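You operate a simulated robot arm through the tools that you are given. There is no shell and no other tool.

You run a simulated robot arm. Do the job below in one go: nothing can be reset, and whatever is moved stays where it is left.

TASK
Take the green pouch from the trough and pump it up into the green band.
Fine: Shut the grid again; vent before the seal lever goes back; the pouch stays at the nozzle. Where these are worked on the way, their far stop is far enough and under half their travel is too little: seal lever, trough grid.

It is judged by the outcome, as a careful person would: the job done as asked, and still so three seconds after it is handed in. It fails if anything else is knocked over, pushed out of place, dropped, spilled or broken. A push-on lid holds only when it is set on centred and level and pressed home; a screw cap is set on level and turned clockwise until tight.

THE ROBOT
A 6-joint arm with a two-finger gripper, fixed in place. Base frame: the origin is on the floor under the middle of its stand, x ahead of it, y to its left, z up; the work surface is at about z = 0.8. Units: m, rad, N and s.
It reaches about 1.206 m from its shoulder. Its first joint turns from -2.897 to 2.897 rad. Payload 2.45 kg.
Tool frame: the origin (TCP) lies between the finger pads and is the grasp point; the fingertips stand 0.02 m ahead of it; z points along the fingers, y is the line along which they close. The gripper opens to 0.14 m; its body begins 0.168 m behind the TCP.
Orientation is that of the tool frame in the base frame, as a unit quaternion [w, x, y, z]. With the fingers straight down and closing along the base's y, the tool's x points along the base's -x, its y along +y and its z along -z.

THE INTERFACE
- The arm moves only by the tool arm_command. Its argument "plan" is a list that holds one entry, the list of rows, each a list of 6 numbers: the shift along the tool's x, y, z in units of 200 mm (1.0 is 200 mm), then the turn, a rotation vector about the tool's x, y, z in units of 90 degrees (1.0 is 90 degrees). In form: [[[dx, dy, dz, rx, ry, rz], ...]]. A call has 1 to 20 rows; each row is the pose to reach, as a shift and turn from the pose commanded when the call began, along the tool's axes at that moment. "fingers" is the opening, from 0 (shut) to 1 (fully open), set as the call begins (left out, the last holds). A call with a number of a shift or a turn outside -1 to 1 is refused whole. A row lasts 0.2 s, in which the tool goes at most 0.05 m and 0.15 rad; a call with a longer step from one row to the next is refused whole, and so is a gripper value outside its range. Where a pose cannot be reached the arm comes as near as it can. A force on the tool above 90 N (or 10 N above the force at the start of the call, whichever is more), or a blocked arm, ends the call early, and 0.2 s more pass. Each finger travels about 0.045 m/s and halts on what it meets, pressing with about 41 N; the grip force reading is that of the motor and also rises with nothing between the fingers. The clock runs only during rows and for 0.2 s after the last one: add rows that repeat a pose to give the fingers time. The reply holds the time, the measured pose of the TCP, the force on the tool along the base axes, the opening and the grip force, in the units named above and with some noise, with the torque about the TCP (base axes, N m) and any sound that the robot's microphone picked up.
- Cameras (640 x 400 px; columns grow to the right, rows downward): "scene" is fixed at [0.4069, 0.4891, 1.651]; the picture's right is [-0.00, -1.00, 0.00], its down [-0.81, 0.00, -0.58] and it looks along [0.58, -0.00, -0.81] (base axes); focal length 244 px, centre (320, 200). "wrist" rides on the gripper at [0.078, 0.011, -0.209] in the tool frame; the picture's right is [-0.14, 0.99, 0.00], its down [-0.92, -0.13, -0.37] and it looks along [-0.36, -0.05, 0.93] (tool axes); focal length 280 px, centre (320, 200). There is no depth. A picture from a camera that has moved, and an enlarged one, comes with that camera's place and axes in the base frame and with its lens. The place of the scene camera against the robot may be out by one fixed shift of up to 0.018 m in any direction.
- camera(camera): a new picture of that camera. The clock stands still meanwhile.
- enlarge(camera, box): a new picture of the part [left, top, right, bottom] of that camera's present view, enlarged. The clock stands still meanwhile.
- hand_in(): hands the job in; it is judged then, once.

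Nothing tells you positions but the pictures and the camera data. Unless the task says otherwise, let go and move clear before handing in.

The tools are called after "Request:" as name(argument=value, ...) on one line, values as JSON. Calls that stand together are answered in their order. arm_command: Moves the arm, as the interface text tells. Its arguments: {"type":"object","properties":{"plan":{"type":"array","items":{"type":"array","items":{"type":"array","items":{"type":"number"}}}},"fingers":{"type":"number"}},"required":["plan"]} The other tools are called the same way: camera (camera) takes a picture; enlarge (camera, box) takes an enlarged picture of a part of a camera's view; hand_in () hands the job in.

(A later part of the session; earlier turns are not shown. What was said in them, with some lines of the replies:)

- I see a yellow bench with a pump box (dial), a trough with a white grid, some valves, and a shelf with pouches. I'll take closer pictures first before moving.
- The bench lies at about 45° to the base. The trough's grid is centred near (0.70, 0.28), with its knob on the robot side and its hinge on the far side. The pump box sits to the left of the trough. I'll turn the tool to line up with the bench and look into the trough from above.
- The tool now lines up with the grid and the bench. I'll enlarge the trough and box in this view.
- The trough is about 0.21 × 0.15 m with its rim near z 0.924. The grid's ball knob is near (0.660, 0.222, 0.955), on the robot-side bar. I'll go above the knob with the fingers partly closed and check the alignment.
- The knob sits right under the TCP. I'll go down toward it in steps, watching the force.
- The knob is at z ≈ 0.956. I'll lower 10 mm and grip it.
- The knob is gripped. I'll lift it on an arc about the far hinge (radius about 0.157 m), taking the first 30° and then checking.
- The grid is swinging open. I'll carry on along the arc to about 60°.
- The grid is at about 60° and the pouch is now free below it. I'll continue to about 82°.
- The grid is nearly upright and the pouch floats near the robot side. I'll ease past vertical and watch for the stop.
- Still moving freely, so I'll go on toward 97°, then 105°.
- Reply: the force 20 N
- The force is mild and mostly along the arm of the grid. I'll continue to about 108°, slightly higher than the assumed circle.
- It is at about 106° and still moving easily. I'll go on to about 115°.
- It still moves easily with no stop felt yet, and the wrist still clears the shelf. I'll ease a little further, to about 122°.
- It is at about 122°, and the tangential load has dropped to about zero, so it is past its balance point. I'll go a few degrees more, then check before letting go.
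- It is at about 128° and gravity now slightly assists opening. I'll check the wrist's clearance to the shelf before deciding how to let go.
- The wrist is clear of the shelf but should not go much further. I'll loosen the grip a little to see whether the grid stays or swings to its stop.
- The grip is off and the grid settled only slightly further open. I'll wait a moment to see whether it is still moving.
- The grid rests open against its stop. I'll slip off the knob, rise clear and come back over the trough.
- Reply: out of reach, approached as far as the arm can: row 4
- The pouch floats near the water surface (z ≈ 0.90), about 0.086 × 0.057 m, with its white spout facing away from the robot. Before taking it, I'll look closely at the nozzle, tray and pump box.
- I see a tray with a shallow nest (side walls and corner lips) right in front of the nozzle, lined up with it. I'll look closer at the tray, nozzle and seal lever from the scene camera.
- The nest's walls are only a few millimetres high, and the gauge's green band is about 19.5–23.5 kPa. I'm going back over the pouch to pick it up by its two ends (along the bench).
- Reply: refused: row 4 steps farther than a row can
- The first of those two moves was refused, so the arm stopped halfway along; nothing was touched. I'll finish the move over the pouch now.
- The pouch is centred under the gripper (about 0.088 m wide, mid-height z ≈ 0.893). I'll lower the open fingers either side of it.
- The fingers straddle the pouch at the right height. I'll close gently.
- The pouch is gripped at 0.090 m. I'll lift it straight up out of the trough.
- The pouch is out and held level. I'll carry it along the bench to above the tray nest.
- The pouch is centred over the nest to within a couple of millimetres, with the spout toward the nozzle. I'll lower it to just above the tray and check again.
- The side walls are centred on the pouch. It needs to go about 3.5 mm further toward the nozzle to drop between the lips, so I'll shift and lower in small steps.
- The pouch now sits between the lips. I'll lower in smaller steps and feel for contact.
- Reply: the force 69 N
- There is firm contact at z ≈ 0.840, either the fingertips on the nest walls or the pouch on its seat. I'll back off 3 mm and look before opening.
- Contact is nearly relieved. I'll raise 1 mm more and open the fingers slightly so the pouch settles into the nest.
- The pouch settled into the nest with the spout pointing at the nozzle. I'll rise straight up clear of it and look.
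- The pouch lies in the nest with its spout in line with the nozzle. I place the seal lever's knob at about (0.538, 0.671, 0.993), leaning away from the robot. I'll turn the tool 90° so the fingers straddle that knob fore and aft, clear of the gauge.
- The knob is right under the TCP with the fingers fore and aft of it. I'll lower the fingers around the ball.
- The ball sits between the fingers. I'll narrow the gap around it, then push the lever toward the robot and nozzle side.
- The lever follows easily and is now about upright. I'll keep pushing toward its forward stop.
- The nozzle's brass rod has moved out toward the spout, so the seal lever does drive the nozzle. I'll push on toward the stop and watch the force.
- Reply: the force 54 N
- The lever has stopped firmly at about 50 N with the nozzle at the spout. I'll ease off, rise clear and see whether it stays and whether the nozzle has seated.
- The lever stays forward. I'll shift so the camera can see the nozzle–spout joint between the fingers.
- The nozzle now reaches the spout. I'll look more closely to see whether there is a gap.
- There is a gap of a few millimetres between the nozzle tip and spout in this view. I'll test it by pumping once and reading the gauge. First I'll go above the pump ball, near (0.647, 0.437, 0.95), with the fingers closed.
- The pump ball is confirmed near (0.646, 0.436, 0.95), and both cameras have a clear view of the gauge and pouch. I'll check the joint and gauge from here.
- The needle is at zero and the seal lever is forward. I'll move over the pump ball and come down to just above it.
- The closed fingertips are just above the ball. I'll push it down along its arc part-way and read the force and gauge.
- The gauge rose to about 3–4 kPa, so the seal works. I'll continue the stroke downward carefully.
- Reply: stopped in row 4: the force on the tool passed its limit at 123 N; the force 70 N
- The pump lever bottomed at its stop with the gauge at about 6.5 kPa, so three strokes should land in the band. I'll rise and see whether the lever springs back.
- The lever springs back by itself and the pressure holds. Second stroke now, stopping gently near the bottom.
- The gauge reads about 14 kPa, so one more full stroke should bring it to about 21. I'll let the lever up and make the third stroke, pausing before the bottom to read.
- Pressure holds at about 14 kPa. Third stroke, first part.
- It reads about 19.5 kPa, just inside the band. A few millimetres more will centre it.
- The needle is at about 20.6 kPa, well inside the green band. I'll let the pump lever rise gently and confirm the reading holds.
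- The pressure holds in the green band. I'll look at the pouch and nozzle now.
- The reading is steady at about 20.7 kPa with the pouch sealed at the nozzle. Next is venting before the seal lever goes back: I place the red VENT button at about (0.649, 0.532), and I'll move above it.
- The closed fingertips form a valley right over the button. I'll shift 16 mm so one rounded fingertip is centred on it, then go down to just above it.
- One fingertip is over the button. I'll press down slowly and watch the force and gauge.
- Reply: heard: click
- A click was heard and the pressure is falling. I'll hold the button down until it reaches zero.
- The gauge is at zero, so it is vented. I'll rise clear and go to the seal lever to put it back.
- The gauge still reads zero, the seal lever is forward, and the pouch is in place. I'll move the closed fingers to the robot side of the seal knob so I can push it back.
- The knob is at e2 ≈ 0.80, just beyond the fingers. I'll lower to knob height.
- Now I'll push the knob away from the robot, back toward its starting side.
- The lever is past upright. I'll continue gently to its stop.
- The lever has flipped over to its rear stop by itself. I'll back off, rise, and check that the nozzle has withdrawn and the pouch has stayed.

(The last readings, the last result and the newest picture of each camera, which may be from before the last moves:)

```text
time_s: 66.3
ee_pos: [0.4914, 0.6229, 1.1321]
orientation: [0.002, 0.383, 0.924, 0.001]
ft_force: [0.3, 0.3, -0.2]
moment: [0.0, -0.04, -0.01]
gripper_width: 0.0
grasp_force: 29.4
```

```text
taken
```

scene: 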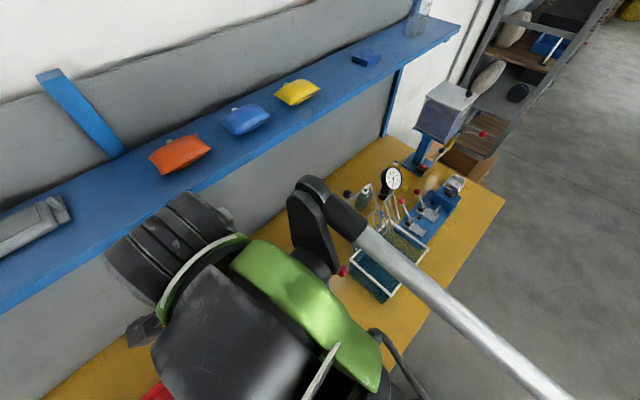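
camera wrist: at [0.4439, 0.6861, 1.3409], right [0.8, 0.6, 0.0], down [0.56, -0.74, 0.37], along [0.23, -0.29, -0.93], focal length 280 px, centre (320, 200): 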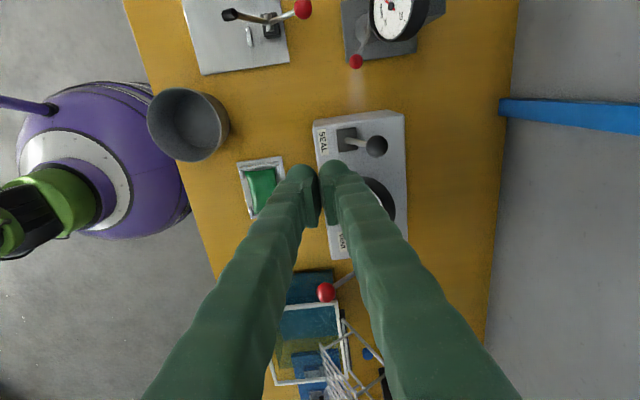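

The seal lever is back at its rear stop. Now the grid: I'll turn the tool back and travel toward the open grid.

Request:
arm_command(plan=[[[-0.0817, 0, -0.0167, 0, 0, -0.0833], [-0.1633, 0, -0.0333, 0, 0, -0.1667], [-0.245, 0, -0.05, 0, 0, -0.25], [-0.3267, 0, -0.0667, 0, 0, -0.3333], [-0.4083, 0, -0.0833, 0, 0, -0.4167], [-0.49, 0, -0.1, 0, 0, -0.5], [-0.5717, 0, -0.1167, 0, 0, -0.5833], [-0.6533, 0, -0.1333, 0, 0, -0.6667], [-0.735, 0, -0.15, 0, 0, -0.75], [-0.8167, 0, -0.1667, 0, 0, -0.8333], [-0.8983, 0, -0.1833, 0, 0, -0.9167], [-0.98, 0, -0.2, 0, 0, -1.0]]], fingers=0.3)

Request:
camera(camera="wrist")

Request:
enlarge(camera="scene", box=[220, 240, 380, 380])

```text
time_s: 68.9
ee_pos: [0.6308, 0.4847, 1.1739]
orientation: [0.001, -0.384, 0.923, 0.001]
ft_force: [0.3, 0.0, -0.2]
moment: [-0.04, -0.02, 0.0]
gripper_width: 0.0421
grasp_force: 0.1
```

```text
taken
camera wrist: at [0.5681, 0.4374, 1.3818], right [-0.61, 0.8, 0.0], down [0.74, 0.56, 0.37], along [0.3, 0.23, -0.93], focal length 280 px, centre (320, 200)
```

wrist: 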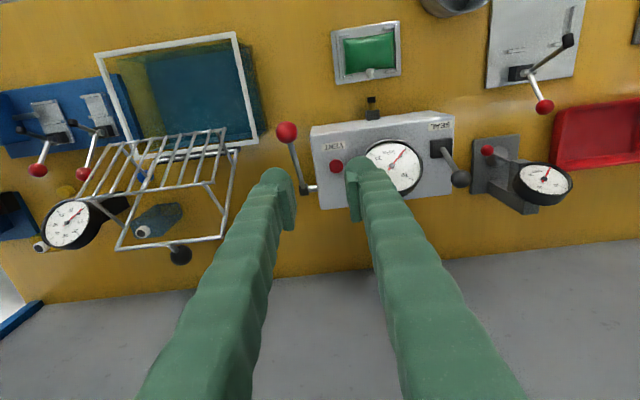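

```text
2.86 times, centred on (300, 310) of scene
camera zoom: at [0.4069, 0.4891, 1.651], right [0.0, -1.0, 0.0], down [-0.81, 0.0, -0.58], along [0.58, 0.0, -0.81], focal length 696 px, centre (377, -114)
```

zoom: 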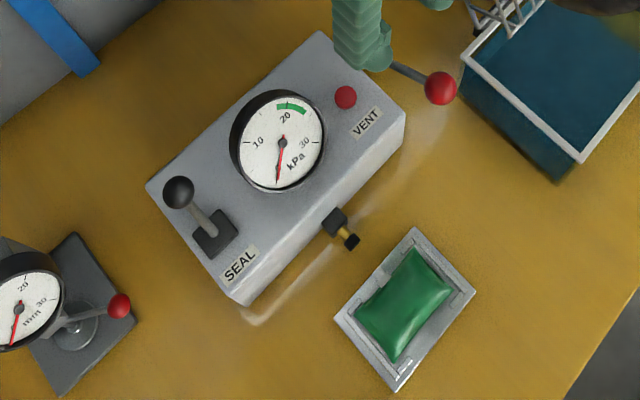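

The box is back to its starting state, with the lever back, the gauge at zero and the pouch in place. I'll move over near the grid's knob.

Request:
arm_command(plan=[[[-0.04, -0.2, 0, 0, 0, 0], [-0.08, -0.4, 0, 0, 0, 0], [-0.12, -0.6, 0, 0, 0, 0], [-0.16, -0.8, 0, 0, 0, 0], [-0.2, -0.98, 0, 0, 0, 0], [-0.2, -0.98, 0, 0, 0, 0]]])

Request:
camera(camera="wrist")

Request:
enlarge(camera="wrist", box=[230, 160, 410, 300])

Request:
enlarge(camera="scene", box=[320, 145, 460, 285])

```text
time_s: 70.3
ee_pos: [0.7988, 0.3734, 1.1721]
orientation: [0.001, -0.383, 0.924, 0.001]
ft_force: [-0.5, 0.3, -1.0]
moment: [0.04, 0.01, 0.0]
gripper_width: 0.0422
grasp_force: 0.0
```

```text
taken
camera wrist: at [0.7354, 0.3276, 1.3807], right [-0.6, 0.8, 0.0], down [0.74, 0.56, 0.37], along [0.3, 0.22, -0.93], focal length 280 px, centre (320, 200)
```

wrist: 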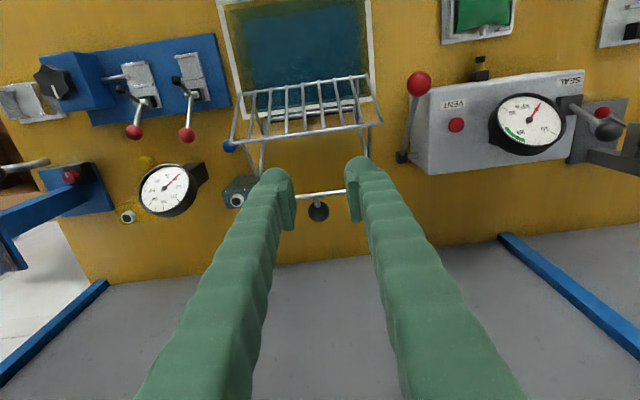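

```text
2.86 times, centred on (320, 230) of wrist
camera zoom: at [0.7354, 0.3276, 1.3807], right [-0.6, 0.8, 0.0], down [0.74, 0.56, 0.37], along [0.3, 0.22, -0.93], focal length 801 px, centre (320, 114)
```

zoom: 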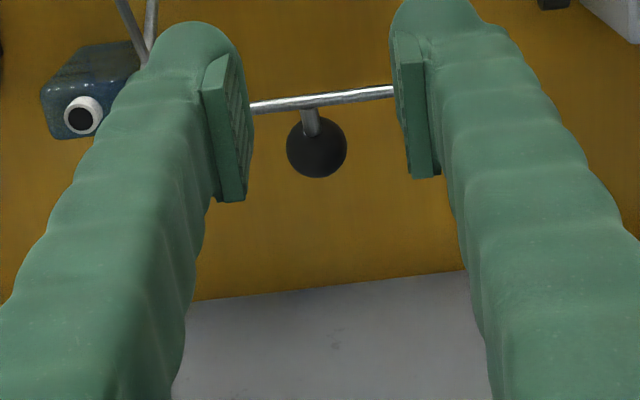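

```text
2.86 times, centred on (390, 215) of scene
camera zoom: at [0.4069, 0.4891, 1.651], right [0.0, -1.0, 0.0], down [-0.81, 0.0, -0.58], along [0.58, 0.0, -0.81], focal length 696 px, centre (120, 157)
```

zoom: 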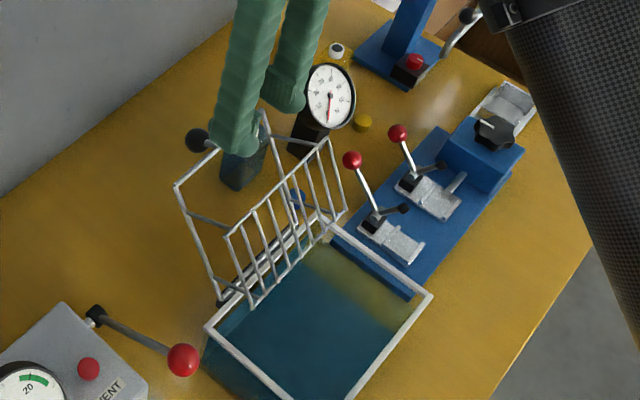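

The knob is about 12 mm to one side and 75 mm beyond. I'll come over it and then down on its far side, where it left the grip before.

Request:
arm_command(plan=[[[-0.15, -0.0535, 0.02, 0, 0, 0], [-0.3, -0.0535, 0.1, 0, 0, 0], [-0.381, -0.0535, 0.26, 0, 0, 0], [-0.381, -0.0535, 0.4, 0, 0, 0], [-0.381, -0.0535, 0.46, 0, 0, 0]]])

Request:
enlarge(camera="wrist", box=[230, 110, 410, 250])

Request:
enlarge(camera="scene", box=[320, 145, 460, 285])

```text
time_s: 71.5
ee_pos: [0.8624, 0.4217, 1.0807]
orientation: [0.001, -0.383, 0.924, 0.0]
ft_force: [-0.3, 0.0, -0.6]
moment: [0.0, -0.01, 0.0]
gripper_width: 0.0418
grasp_force: 0.2
```

```text
2.86 times, centred on (320, 180) of wrist
camera zoom: at [0.7986, 0.3739, 1.2885], right [-0.6, 0.8, 0.0], down [0.74, 0.56, 0.37], along [0.3, 0.22, -0.93], focal length 801 px, centre (320, 257)
```

zoom: 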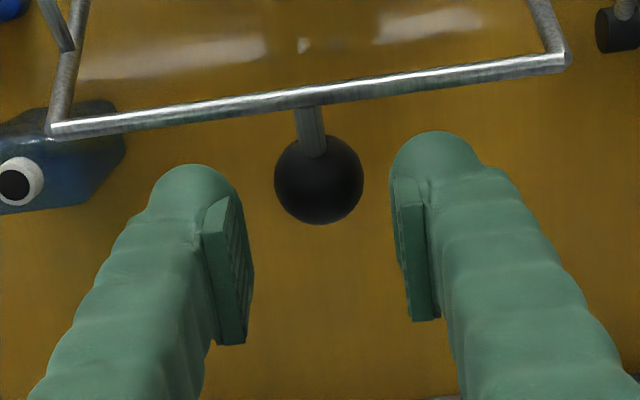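

```text
2.86 times, centred on (390, 215) of scene
camera zoom: at [0.4069, 0.4891, 1.651], right [0.0, -1.0, 0.0], down [-0.81, 0.0, -0.58], along [0.58, 0.0, -0.81], focal length 696 px, centre (120, 157)
```

zoom: 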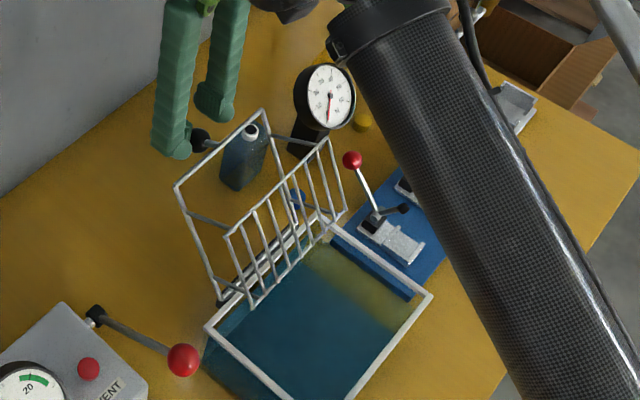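

The knob is nicely between the fingers. I'll lower around it and grip.

Request:
arm_command(plan=[[[0.018, 0, 0.08, 0, 0, 0], [0.018, 0, 0.16, 0, 0, 0], [0.018, 0, 0.2, 0, 0, 0]]])

Request:
enlarge(camera="wrist", box=[230, 110, 410, 250])

```text
time_s: 72.3
ee_pos: [0.8588, 0.4189, 1.0413]
orientation: [0.001, -0.382, 0.924, 0.001]
ft_force: [0.5, 0.4, -0.2]
moment: [-0.01, -0.01, 0.0]
gripper_width: 0.042
grasp_force: 0.2
```

```text
2.86 times, centred on (320, 180) of wrist
camera zoom: at [0.7953, 0.3716, 1.2493], right [-0.6, 0.8, 0.0], down [0.74, 0.56, 0.37], along [0.3, 0.22, -0.93], focal length 801 px, centre (320, 257)
```

zoom: 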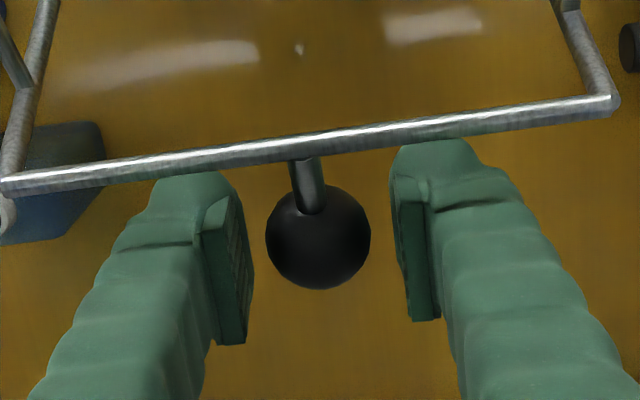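

Request:
arm_command(plan=[[[0, 0, 0, 0, 0, 0], [0, 0, 0, 0, 0, 0], [0, 0, 0, 0, 0, 0]]], fingers=0.1)

Request:
enlarge(camera="wrist", box=[230, 110, 410, 250])

```text
time_s: 73.1
ee_pos: [0.8583, 0.4193, 1.0406]
orientation: [0.002, -0.383, 0.924, 0.001]
ft_force: [-5.6, 0.1, -6.0]
moment: [0.09, -0.2, -0.03]
gripper_width: 0.0234
grasp_force: 39.9
```

```text
2.86 times, centred on (320, 180) of wrist
camera zoom: at [0.7951, 0.372, 1.2494], right [-0.6, 0.8, 0.0], down [0.74, 0.56, 0.37], along [0.3, 0.22, -0.93], focal length 801 px, centre (320, 257)
```

zoom: 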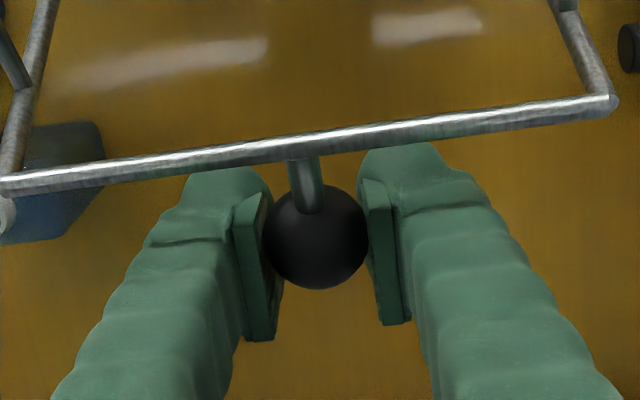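

The knob is gripped. I'll swing the grid back along its arc, first up toward vertical, checking the force.

Request:
arm_command(plan=[[[0.028, 0, -0.03, 0, 0, 0], [0.0805, 0, -0.0775, 0, 0, 0], [0.1365, 0, -0.1205, 0, 0, 0], [0.196, 0, -0.1585, 0, 0, 0], [0.2585, 0, -0.191, 0, 0, 0], [0.324, 0, -0.218, 0, 0, 0]]])

Request:
enlarge(camera="scene", box=[320, 145, 460, 285])

```text
time_s: 74.5
ee_pos: [0.8096, 0.3725, 1.0837]
orientation: [0.002, -0.382, 0.924, 0.001]
ft_force: [-4.0, 7.4, -10.0]
moment: [0.64, -0.67, -0.09]
gripper_width: 0.0235
grasp_force: 44.5
```

```text
2.86 times, centred on (390, 215) of scene
camera zoom: at [0.4069, 0.4891, 1.651], right [0.0, -1.0, 0.0], down [-0.81, 0.0, -0.58], along [0.58, 0.0, -0.81], focal length 696 px, centre (120, 157)
```

zoom: 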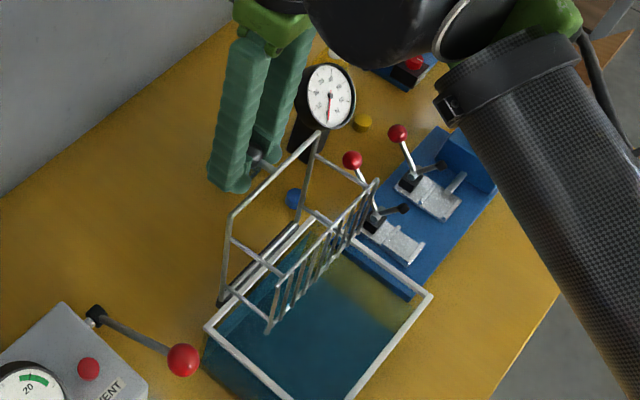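

The grid is coming up smoothly. I'll continue over the top and down the other side.

Request:
arm_command(plan=[[[0.0675, 0, -0.0215, 0, 0, 0], [0.1365, 0, -0.0365, 0, 0, 0], [0.2065, 0, -0.046, 0, 0, 0], [0.277, 0, -0.049, 0, 0, 0], [0.3475, 0, -0.046, 0, 0, 0], [0.4175, 0, -0.0365, 0, 0, 0], [0.4865, 0, -0.0215, 0, 0, 0], [0.554, 0, 0.0, 0, 0, 0], [0.6195, 0, 0.027, 0, 0, 0], [0.682, 0, 0.0595, 0, 0, 0]]])

Request:
enlarge(camera="scene", box=[320, 165, 480, 305])

Request:
camera(camera="wrist")

```text
time_s: 76.7
ee_pos: [0.7149, 0.2762, 1.0716]
orientation: [0.002, -0.383, 0.924, 0.002]
ft_force: [1.6, 4.8, 4.8]
moment: [1.0, -0.97, 0.04]
gripper_width: 0.0232
grasp_force: 44.9
```

```text
2.86 times, centred on (400, 235) of scene
camera zoom: at [0.4069, 0.4891, 1.651], right [0.0, -1.0, 0.0], down [-0.81, 0.0, -0.58], along [0.58, 0.0, -0.81], focal length 696 px, centre (91, 100)
```

zoom: 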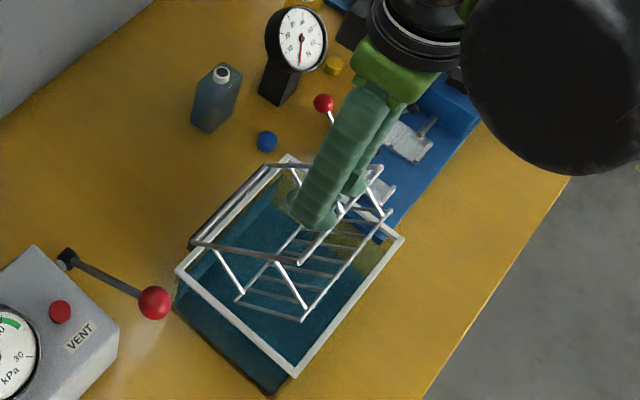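

```text
taken
camera wrist: at [0.6522, 0.2291, 1.2802], right [-0.6, 0.8, 0.0], down [0.74, 0.56, 0.37], along [0.3, 0.22, -0.93], focal length 280 px, centre (320, 200)
```

wrist: 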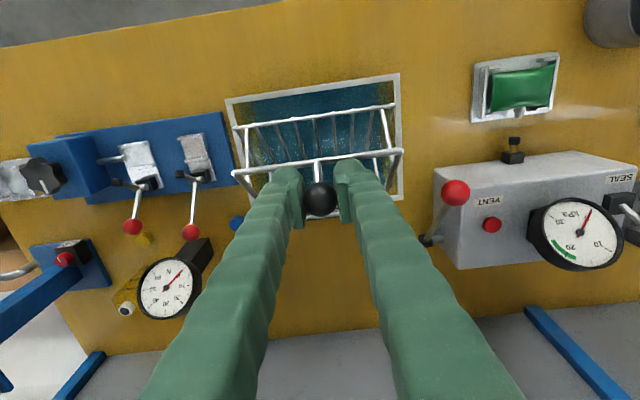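

The grid is following well. I'll keep lowering it, to near shut.

Request:
arm_command(plan=[[[0.0595, 0, 0.038, 0, 0, 0], [0.1155, 0, 0.081, 0, 0, 0], [0.168, 0, 0.1285, 0, 0, 0], [0.2155, 0, 0.181, 0, 0, 0], [0.2585, 0, 0.237, 0, 0, 0], [0.2965, 0, 0.2965, 0, 0, 0], [0.329, 0, 0.359, 0, 0, 0], [0.356, 0, 0.4245, 0, 0, 0], [0.3695, 0, 0.4645, 0, 0, 0]]])

Request:
enlarge(camera="scene", box=[330, 195, 470, 305])

Request:
camera(camera="wrist")

```text
time_s: 78.7
ee_pos: [0.6618, 0.225, 0.9791]
orientation: [0.001, -0.383, 0.924, 0.0]
ft_force: [-10.6, 4.7, 7.5]
moment: [0.93, -1.01, 0.07]
gripper_width: 0.0235
grasp_force: 45.2
```

```text
3.64 times, centred on (400, 250) of scene
camera zoom: at [0.4069, 0.4891, 1.651], right [0.0, -1.0, 0.0], down [-0.81, 0.0, -0.58], along [0.58, 0.0, -0.81], focal length 886 px, centre (29, 18)
```

zoom: 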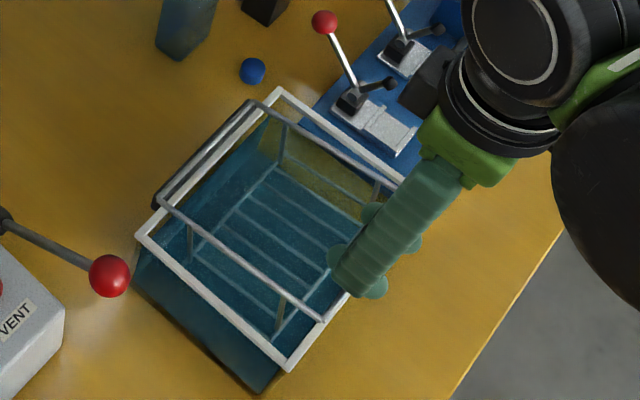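

```text
taken
camera wrist: at [0.5999, 0.1767, 1.187], right [-0.6, 0.8, 0.0], down [0.74, 0.56, 0.37], along [0.3, 0.22, -0.93], focal length 280 px, centre (320, 200)
```

wrist: 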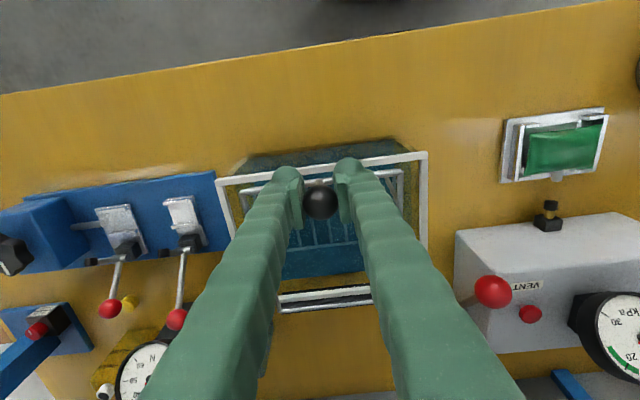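

Nearly shut. I'll lower the last bit slowly and feel for the stop.

Request:
arm_command(plan=[[[0.008, 0, 0.035, 0, 0, 0], [0.016, 0, 0.065, 0, 0, 0], [0.023, 0, 0.095, 0, 0, 0]]])

Request:
enlarge(camera="scene", box=[330, 195, 470, 305])

```text
time_s: 79.5
ee_pos: [0.6592, 0.2213, 0.9593]
orientation: [0.002, -0.384, 0.924, 0.0]
ft_force: [-10.7, 2.6, 7.7]
moment: [0.97, -1.12, 0.01]
gripper_width: 0.0231
grasp_force: 45.0
```

```text
3.64 times, centred on (400, 250) of scene
camera zoom: at [0.4069, 0.4891, 1.651], right [0.0, -1.0, 0.0], down [-0.81, 0.0, -0.58], along [0.58, 0.0, -0.81], focal length 886 px, centre (29, 18)
```

zoom: 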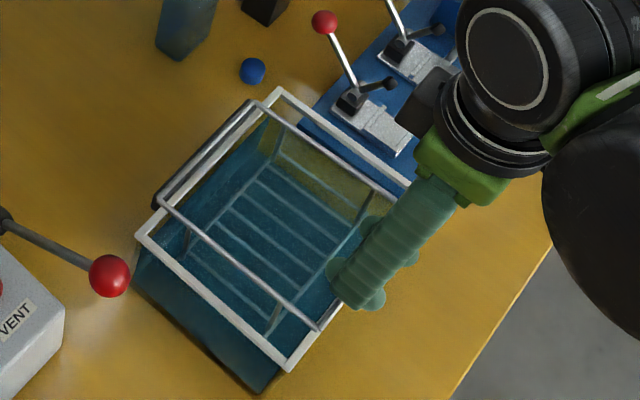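

Request:
arm_command(plan=[[[0.001, 0, 0.008, 0, 0, 0], [0.002, 0, 0.015, 0, 0, 0]]])

Request:
enlarge(camera="wrist", box=[230, 110, 410, 250])

```text
time_s: 80.1
ee_pos: [0.6594, 0.2214, 0.9574]
orientation: [0.002, -0.382, 0.924, 0.002]
ft_force: [-15.4, 0.2, 7.9]
moment: [0.91, -1.05, 0.01]
gripper_width: 0.0235
grasp_force: 44.9
```

```text
2.86 times, centred on (320, 180) of wrist
camera zoom: at [0.5961, 0.173, 1.1657], right [-0.6, 0.8, 0.0], down [0.74, 0.56, 0.37], along [0.3, 0.22, -0.93], focal length 801 px, centre (320, 257)
```

zoom: 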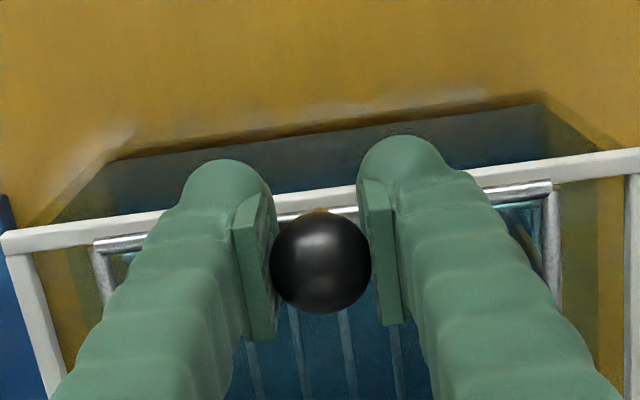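

The knob has slid slightly within the grip, so I'll open the fingers a little to let the grid settle onto its rest.

Request:
arm_command(plan=[[[0, 0, 0, 0, 0, 0], [0, 0, 0, 0, 0, 0]]], fingers=0.2)

Request:
enlarge(camera="wrist", box=[230, 110, 410, 250])

```text
time_s: 80.7
ee_pos: [0.6596, 0.2208, 0.9575]
orientation: [0.002, -0.382, 0.924, 0.0]
ft_force: [0.0, -0.7, -0.4]
moment: [0.02, 0.01, 0.04]
gripper_width: 0.0281
grasp_force: 0.0
```

```text
2.86 times, centred on (320, 180) of wrist
camera zoom: at [0.5973, 0.1732, 1.1651], right [-0.6, 0.8, 0.0], down [0.74, 0.56, 0.37], along [0.3, 0.22, -0.93], focal length 801 px, centre (320, 257)
```

zoom: 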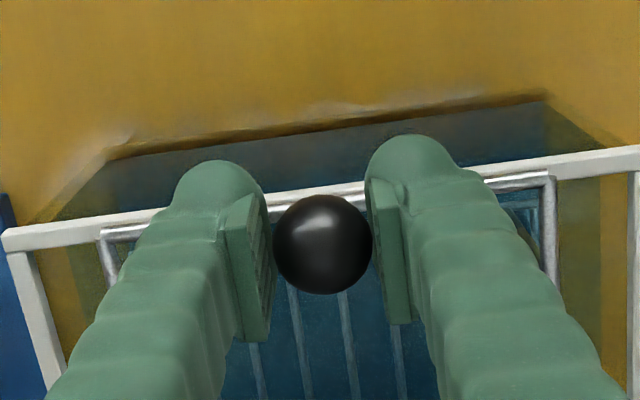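

The knob dropped to its original shut height. I'll open wider and rise straight up.

Request:
arm_command(plan=[[[0, 0, 0, 0, 0, 0], [0, 0, 0, 0, 0, 0], [0, 0, 0, 0, 0, 0]]], fingers=0.42)

Request:
arm_command(plan=[[[0, 0, -0.1, 0, 0, 0], [0, 0, -0.3, 0, 0, 0], [0, 0, -0.5, 0, 0, 0], [0, 0, -0.7, 0, 0, 0], [0.1, 0, -0.9, 0, 0, 0]]])

Request:
camera(camera="wrist")

Request:
enlarge(camera="wrist", box=[230, 110, 410, 250])

Request:
enlarge(camera="scene", box=[330, 195, 470, 305])

```text
time_s: 81.5
ee_pos: [0.6595, 0.2201, 0.9568]
orientation: [0.002, -0.383, 0.924, 0.001]
ft_force: [0.1, 0.1, 0.3]
moment: [-0.06, -0.04, 0.0]
gripper_width: 0.0588
grasp_force: 0.1
```

```text
time_s: 82.7
ee_pos: [0.6448, 0.2066, 1.1352]
orientation: [0.001, -0.382, 0.924, 0.001]
ft_force: [0.1, -0.9, 0.0]
moment: [-0.06, 0.02, 0.04]
gripper_width: 0.0587
grasp_force: 0.0
```

```text
taken
camera wrist: at [0.5821, 0.1588, 1.3441], right [-0.6, 0.8, 0.0], down [0.74, 0.56, 0.37], along [0.3, 0.22, -0.93], focal length 280 px, centre (320, 200)
```

wrist: 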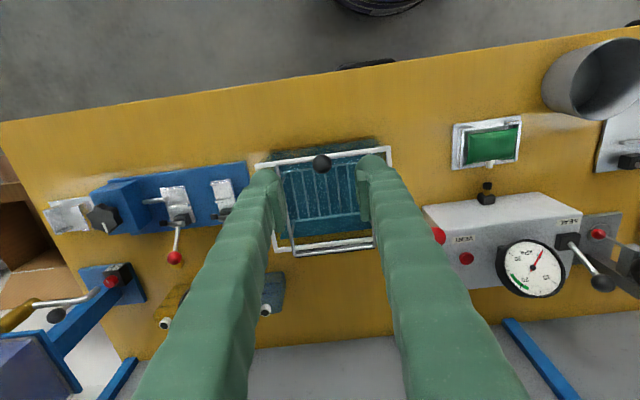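

```text
2.86 times, centred on (320, 180) of wrist
camera zoom: at [0.5821, 0.1588, 1.3441], right [-0.6, 0.8, 0.0], down [0.74, 0.56, 0.37], along [0.3, 0.22, -0.93], focal length 801 px, centre (320, 257)
```

zoom: 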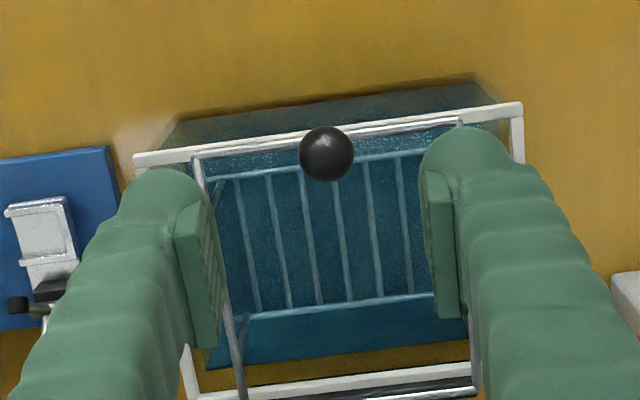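

```text
3.64 times, centred on (400, 250) of scene
camera zoom: at [0.4069, 0.4891, 1.651], right [0.0, -1.0, 0.0], down [-0.81, 0.0, -0.58], along [0.58, 0.0, -0.81], focal length 886 px, centre (29, 18)
```

zoom: 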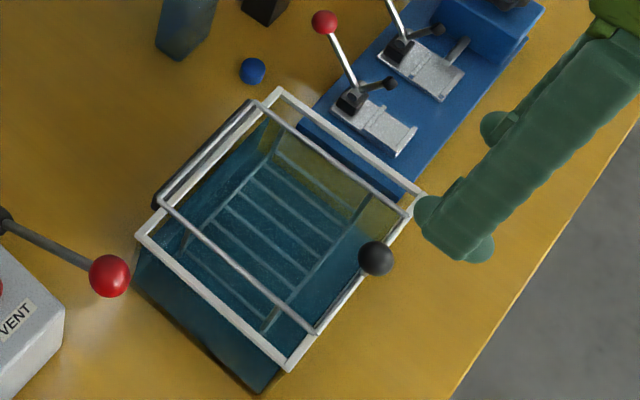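

The grid is shut exactly as it was at the start. I'll move the arm clear and do a final check of everything.

Request:
arm_command(plan=[[[0.08, 0.16, -0.11, 0, 0, 0], [0.16, 0.32, -0.22, 0, 0, 0], [0.24, 0.48, -0.33, 0, 0, 0], [0.32, 0.64, -0.44, 0, 0, 0], [0.4, 0.81, -0.55, 0, 0, 0], [0.4, 0.81, -0.55, 0, 0, 0]]])

Request:
camera(camera="scene")

Request:
enlarge(camera="scene", box=[220, 230, 440, 390])

Request:
camera(camera="wrist")

```text
time_s: 84.1
ee_pos: [0.4715, 0.2636, 1.2463]
orientation: [0.002, -0.383, 0.924, 0.001]
ft_force: [0.3, 0.1, 0.1]
moment: [-0.01, 0.0, -0.02]
gripper_width: 0.0588
grasp_force: 0.0
```

```text
taken
```

scene: 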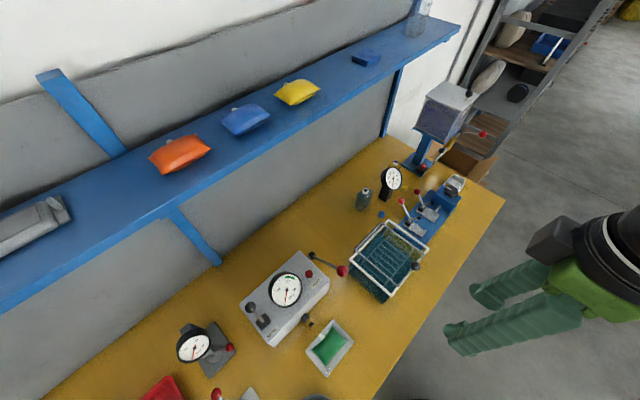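

```text
2.50 times, centred on (330, 310) of scene
camera zoom: at [0.4069, 0.4891, 1.651], right [0.0, -1.0, 0.0], down [-0.81, 0.0, -0.58], along [0.58, 0.0, -0.81], focal length 609 px, centre (295, -75)
```

zoom: 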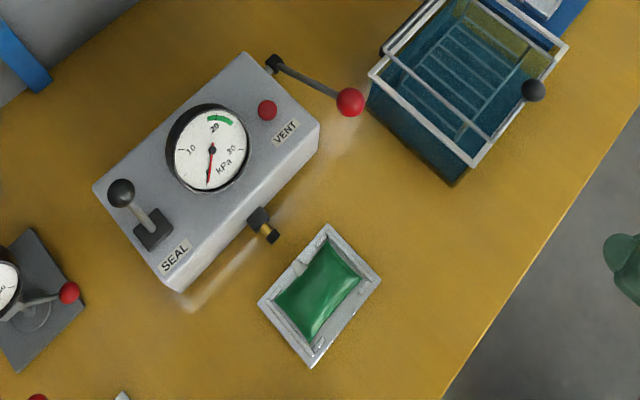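

```text
taken
camera wrist: at [0.41, 0.2155, 1.4553], right [-0.6, 0.8, 0.0], down [0.74, 0.56, 0.37], along [0.3, 0.22, -0.93], focal length 280 px, centre (320, 200)
```

wrist: 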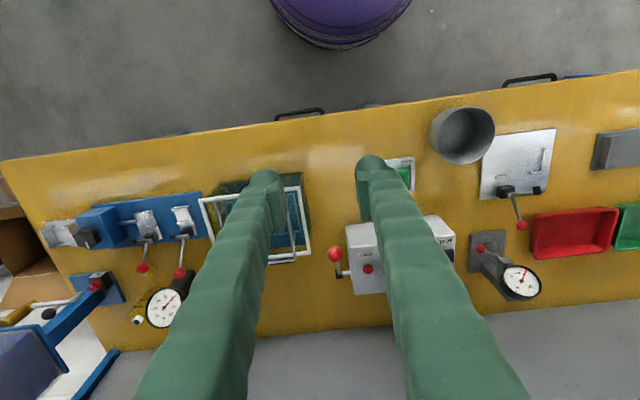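

The pouch lies in its nest at the nozzle after being pumped to about 20.7 kPa and then vented. The seal lever is back, the grid is shut, nothing else has moved, and the arm is clear, so I'm handing in.

Request:
hand_in()

```text
The job is handed in.
```

I took the green pouch from the trough and pumped it up to about 20.7 kPa, inside the green band, where it held. I then vented it, put the seal lever back and shut the grid. The job is handed in; I have no result from the judging.

- **Pouch:** it lies in the tray nest in front of the nozzle, with its spout facing the nozzle. With the seal lever forward, the picture still showed a gap of a few millimetres between the nozzle and the spout. The gauge rose on the first pump stroke and held, so it was sealing.
- **Venting:** I read "vent before the seal lever goes back" to mean the lever should be put back at the end. So I vented until the gauge read zero and then pushed the lever to its rear stop. The gauge therefore now reads zero, not in the green band.
- **Grid:** it is shut, with its knob where it was at the start. I let it drop the last small distance onto its rest by itself.
- **Pouch into the nest:** it dropped about 10 mm when I let go, because I felt firm contact before it was fully down.
- **Everything else:** in the final pictures nothing else on the bench looks moved, and the arm is clear.
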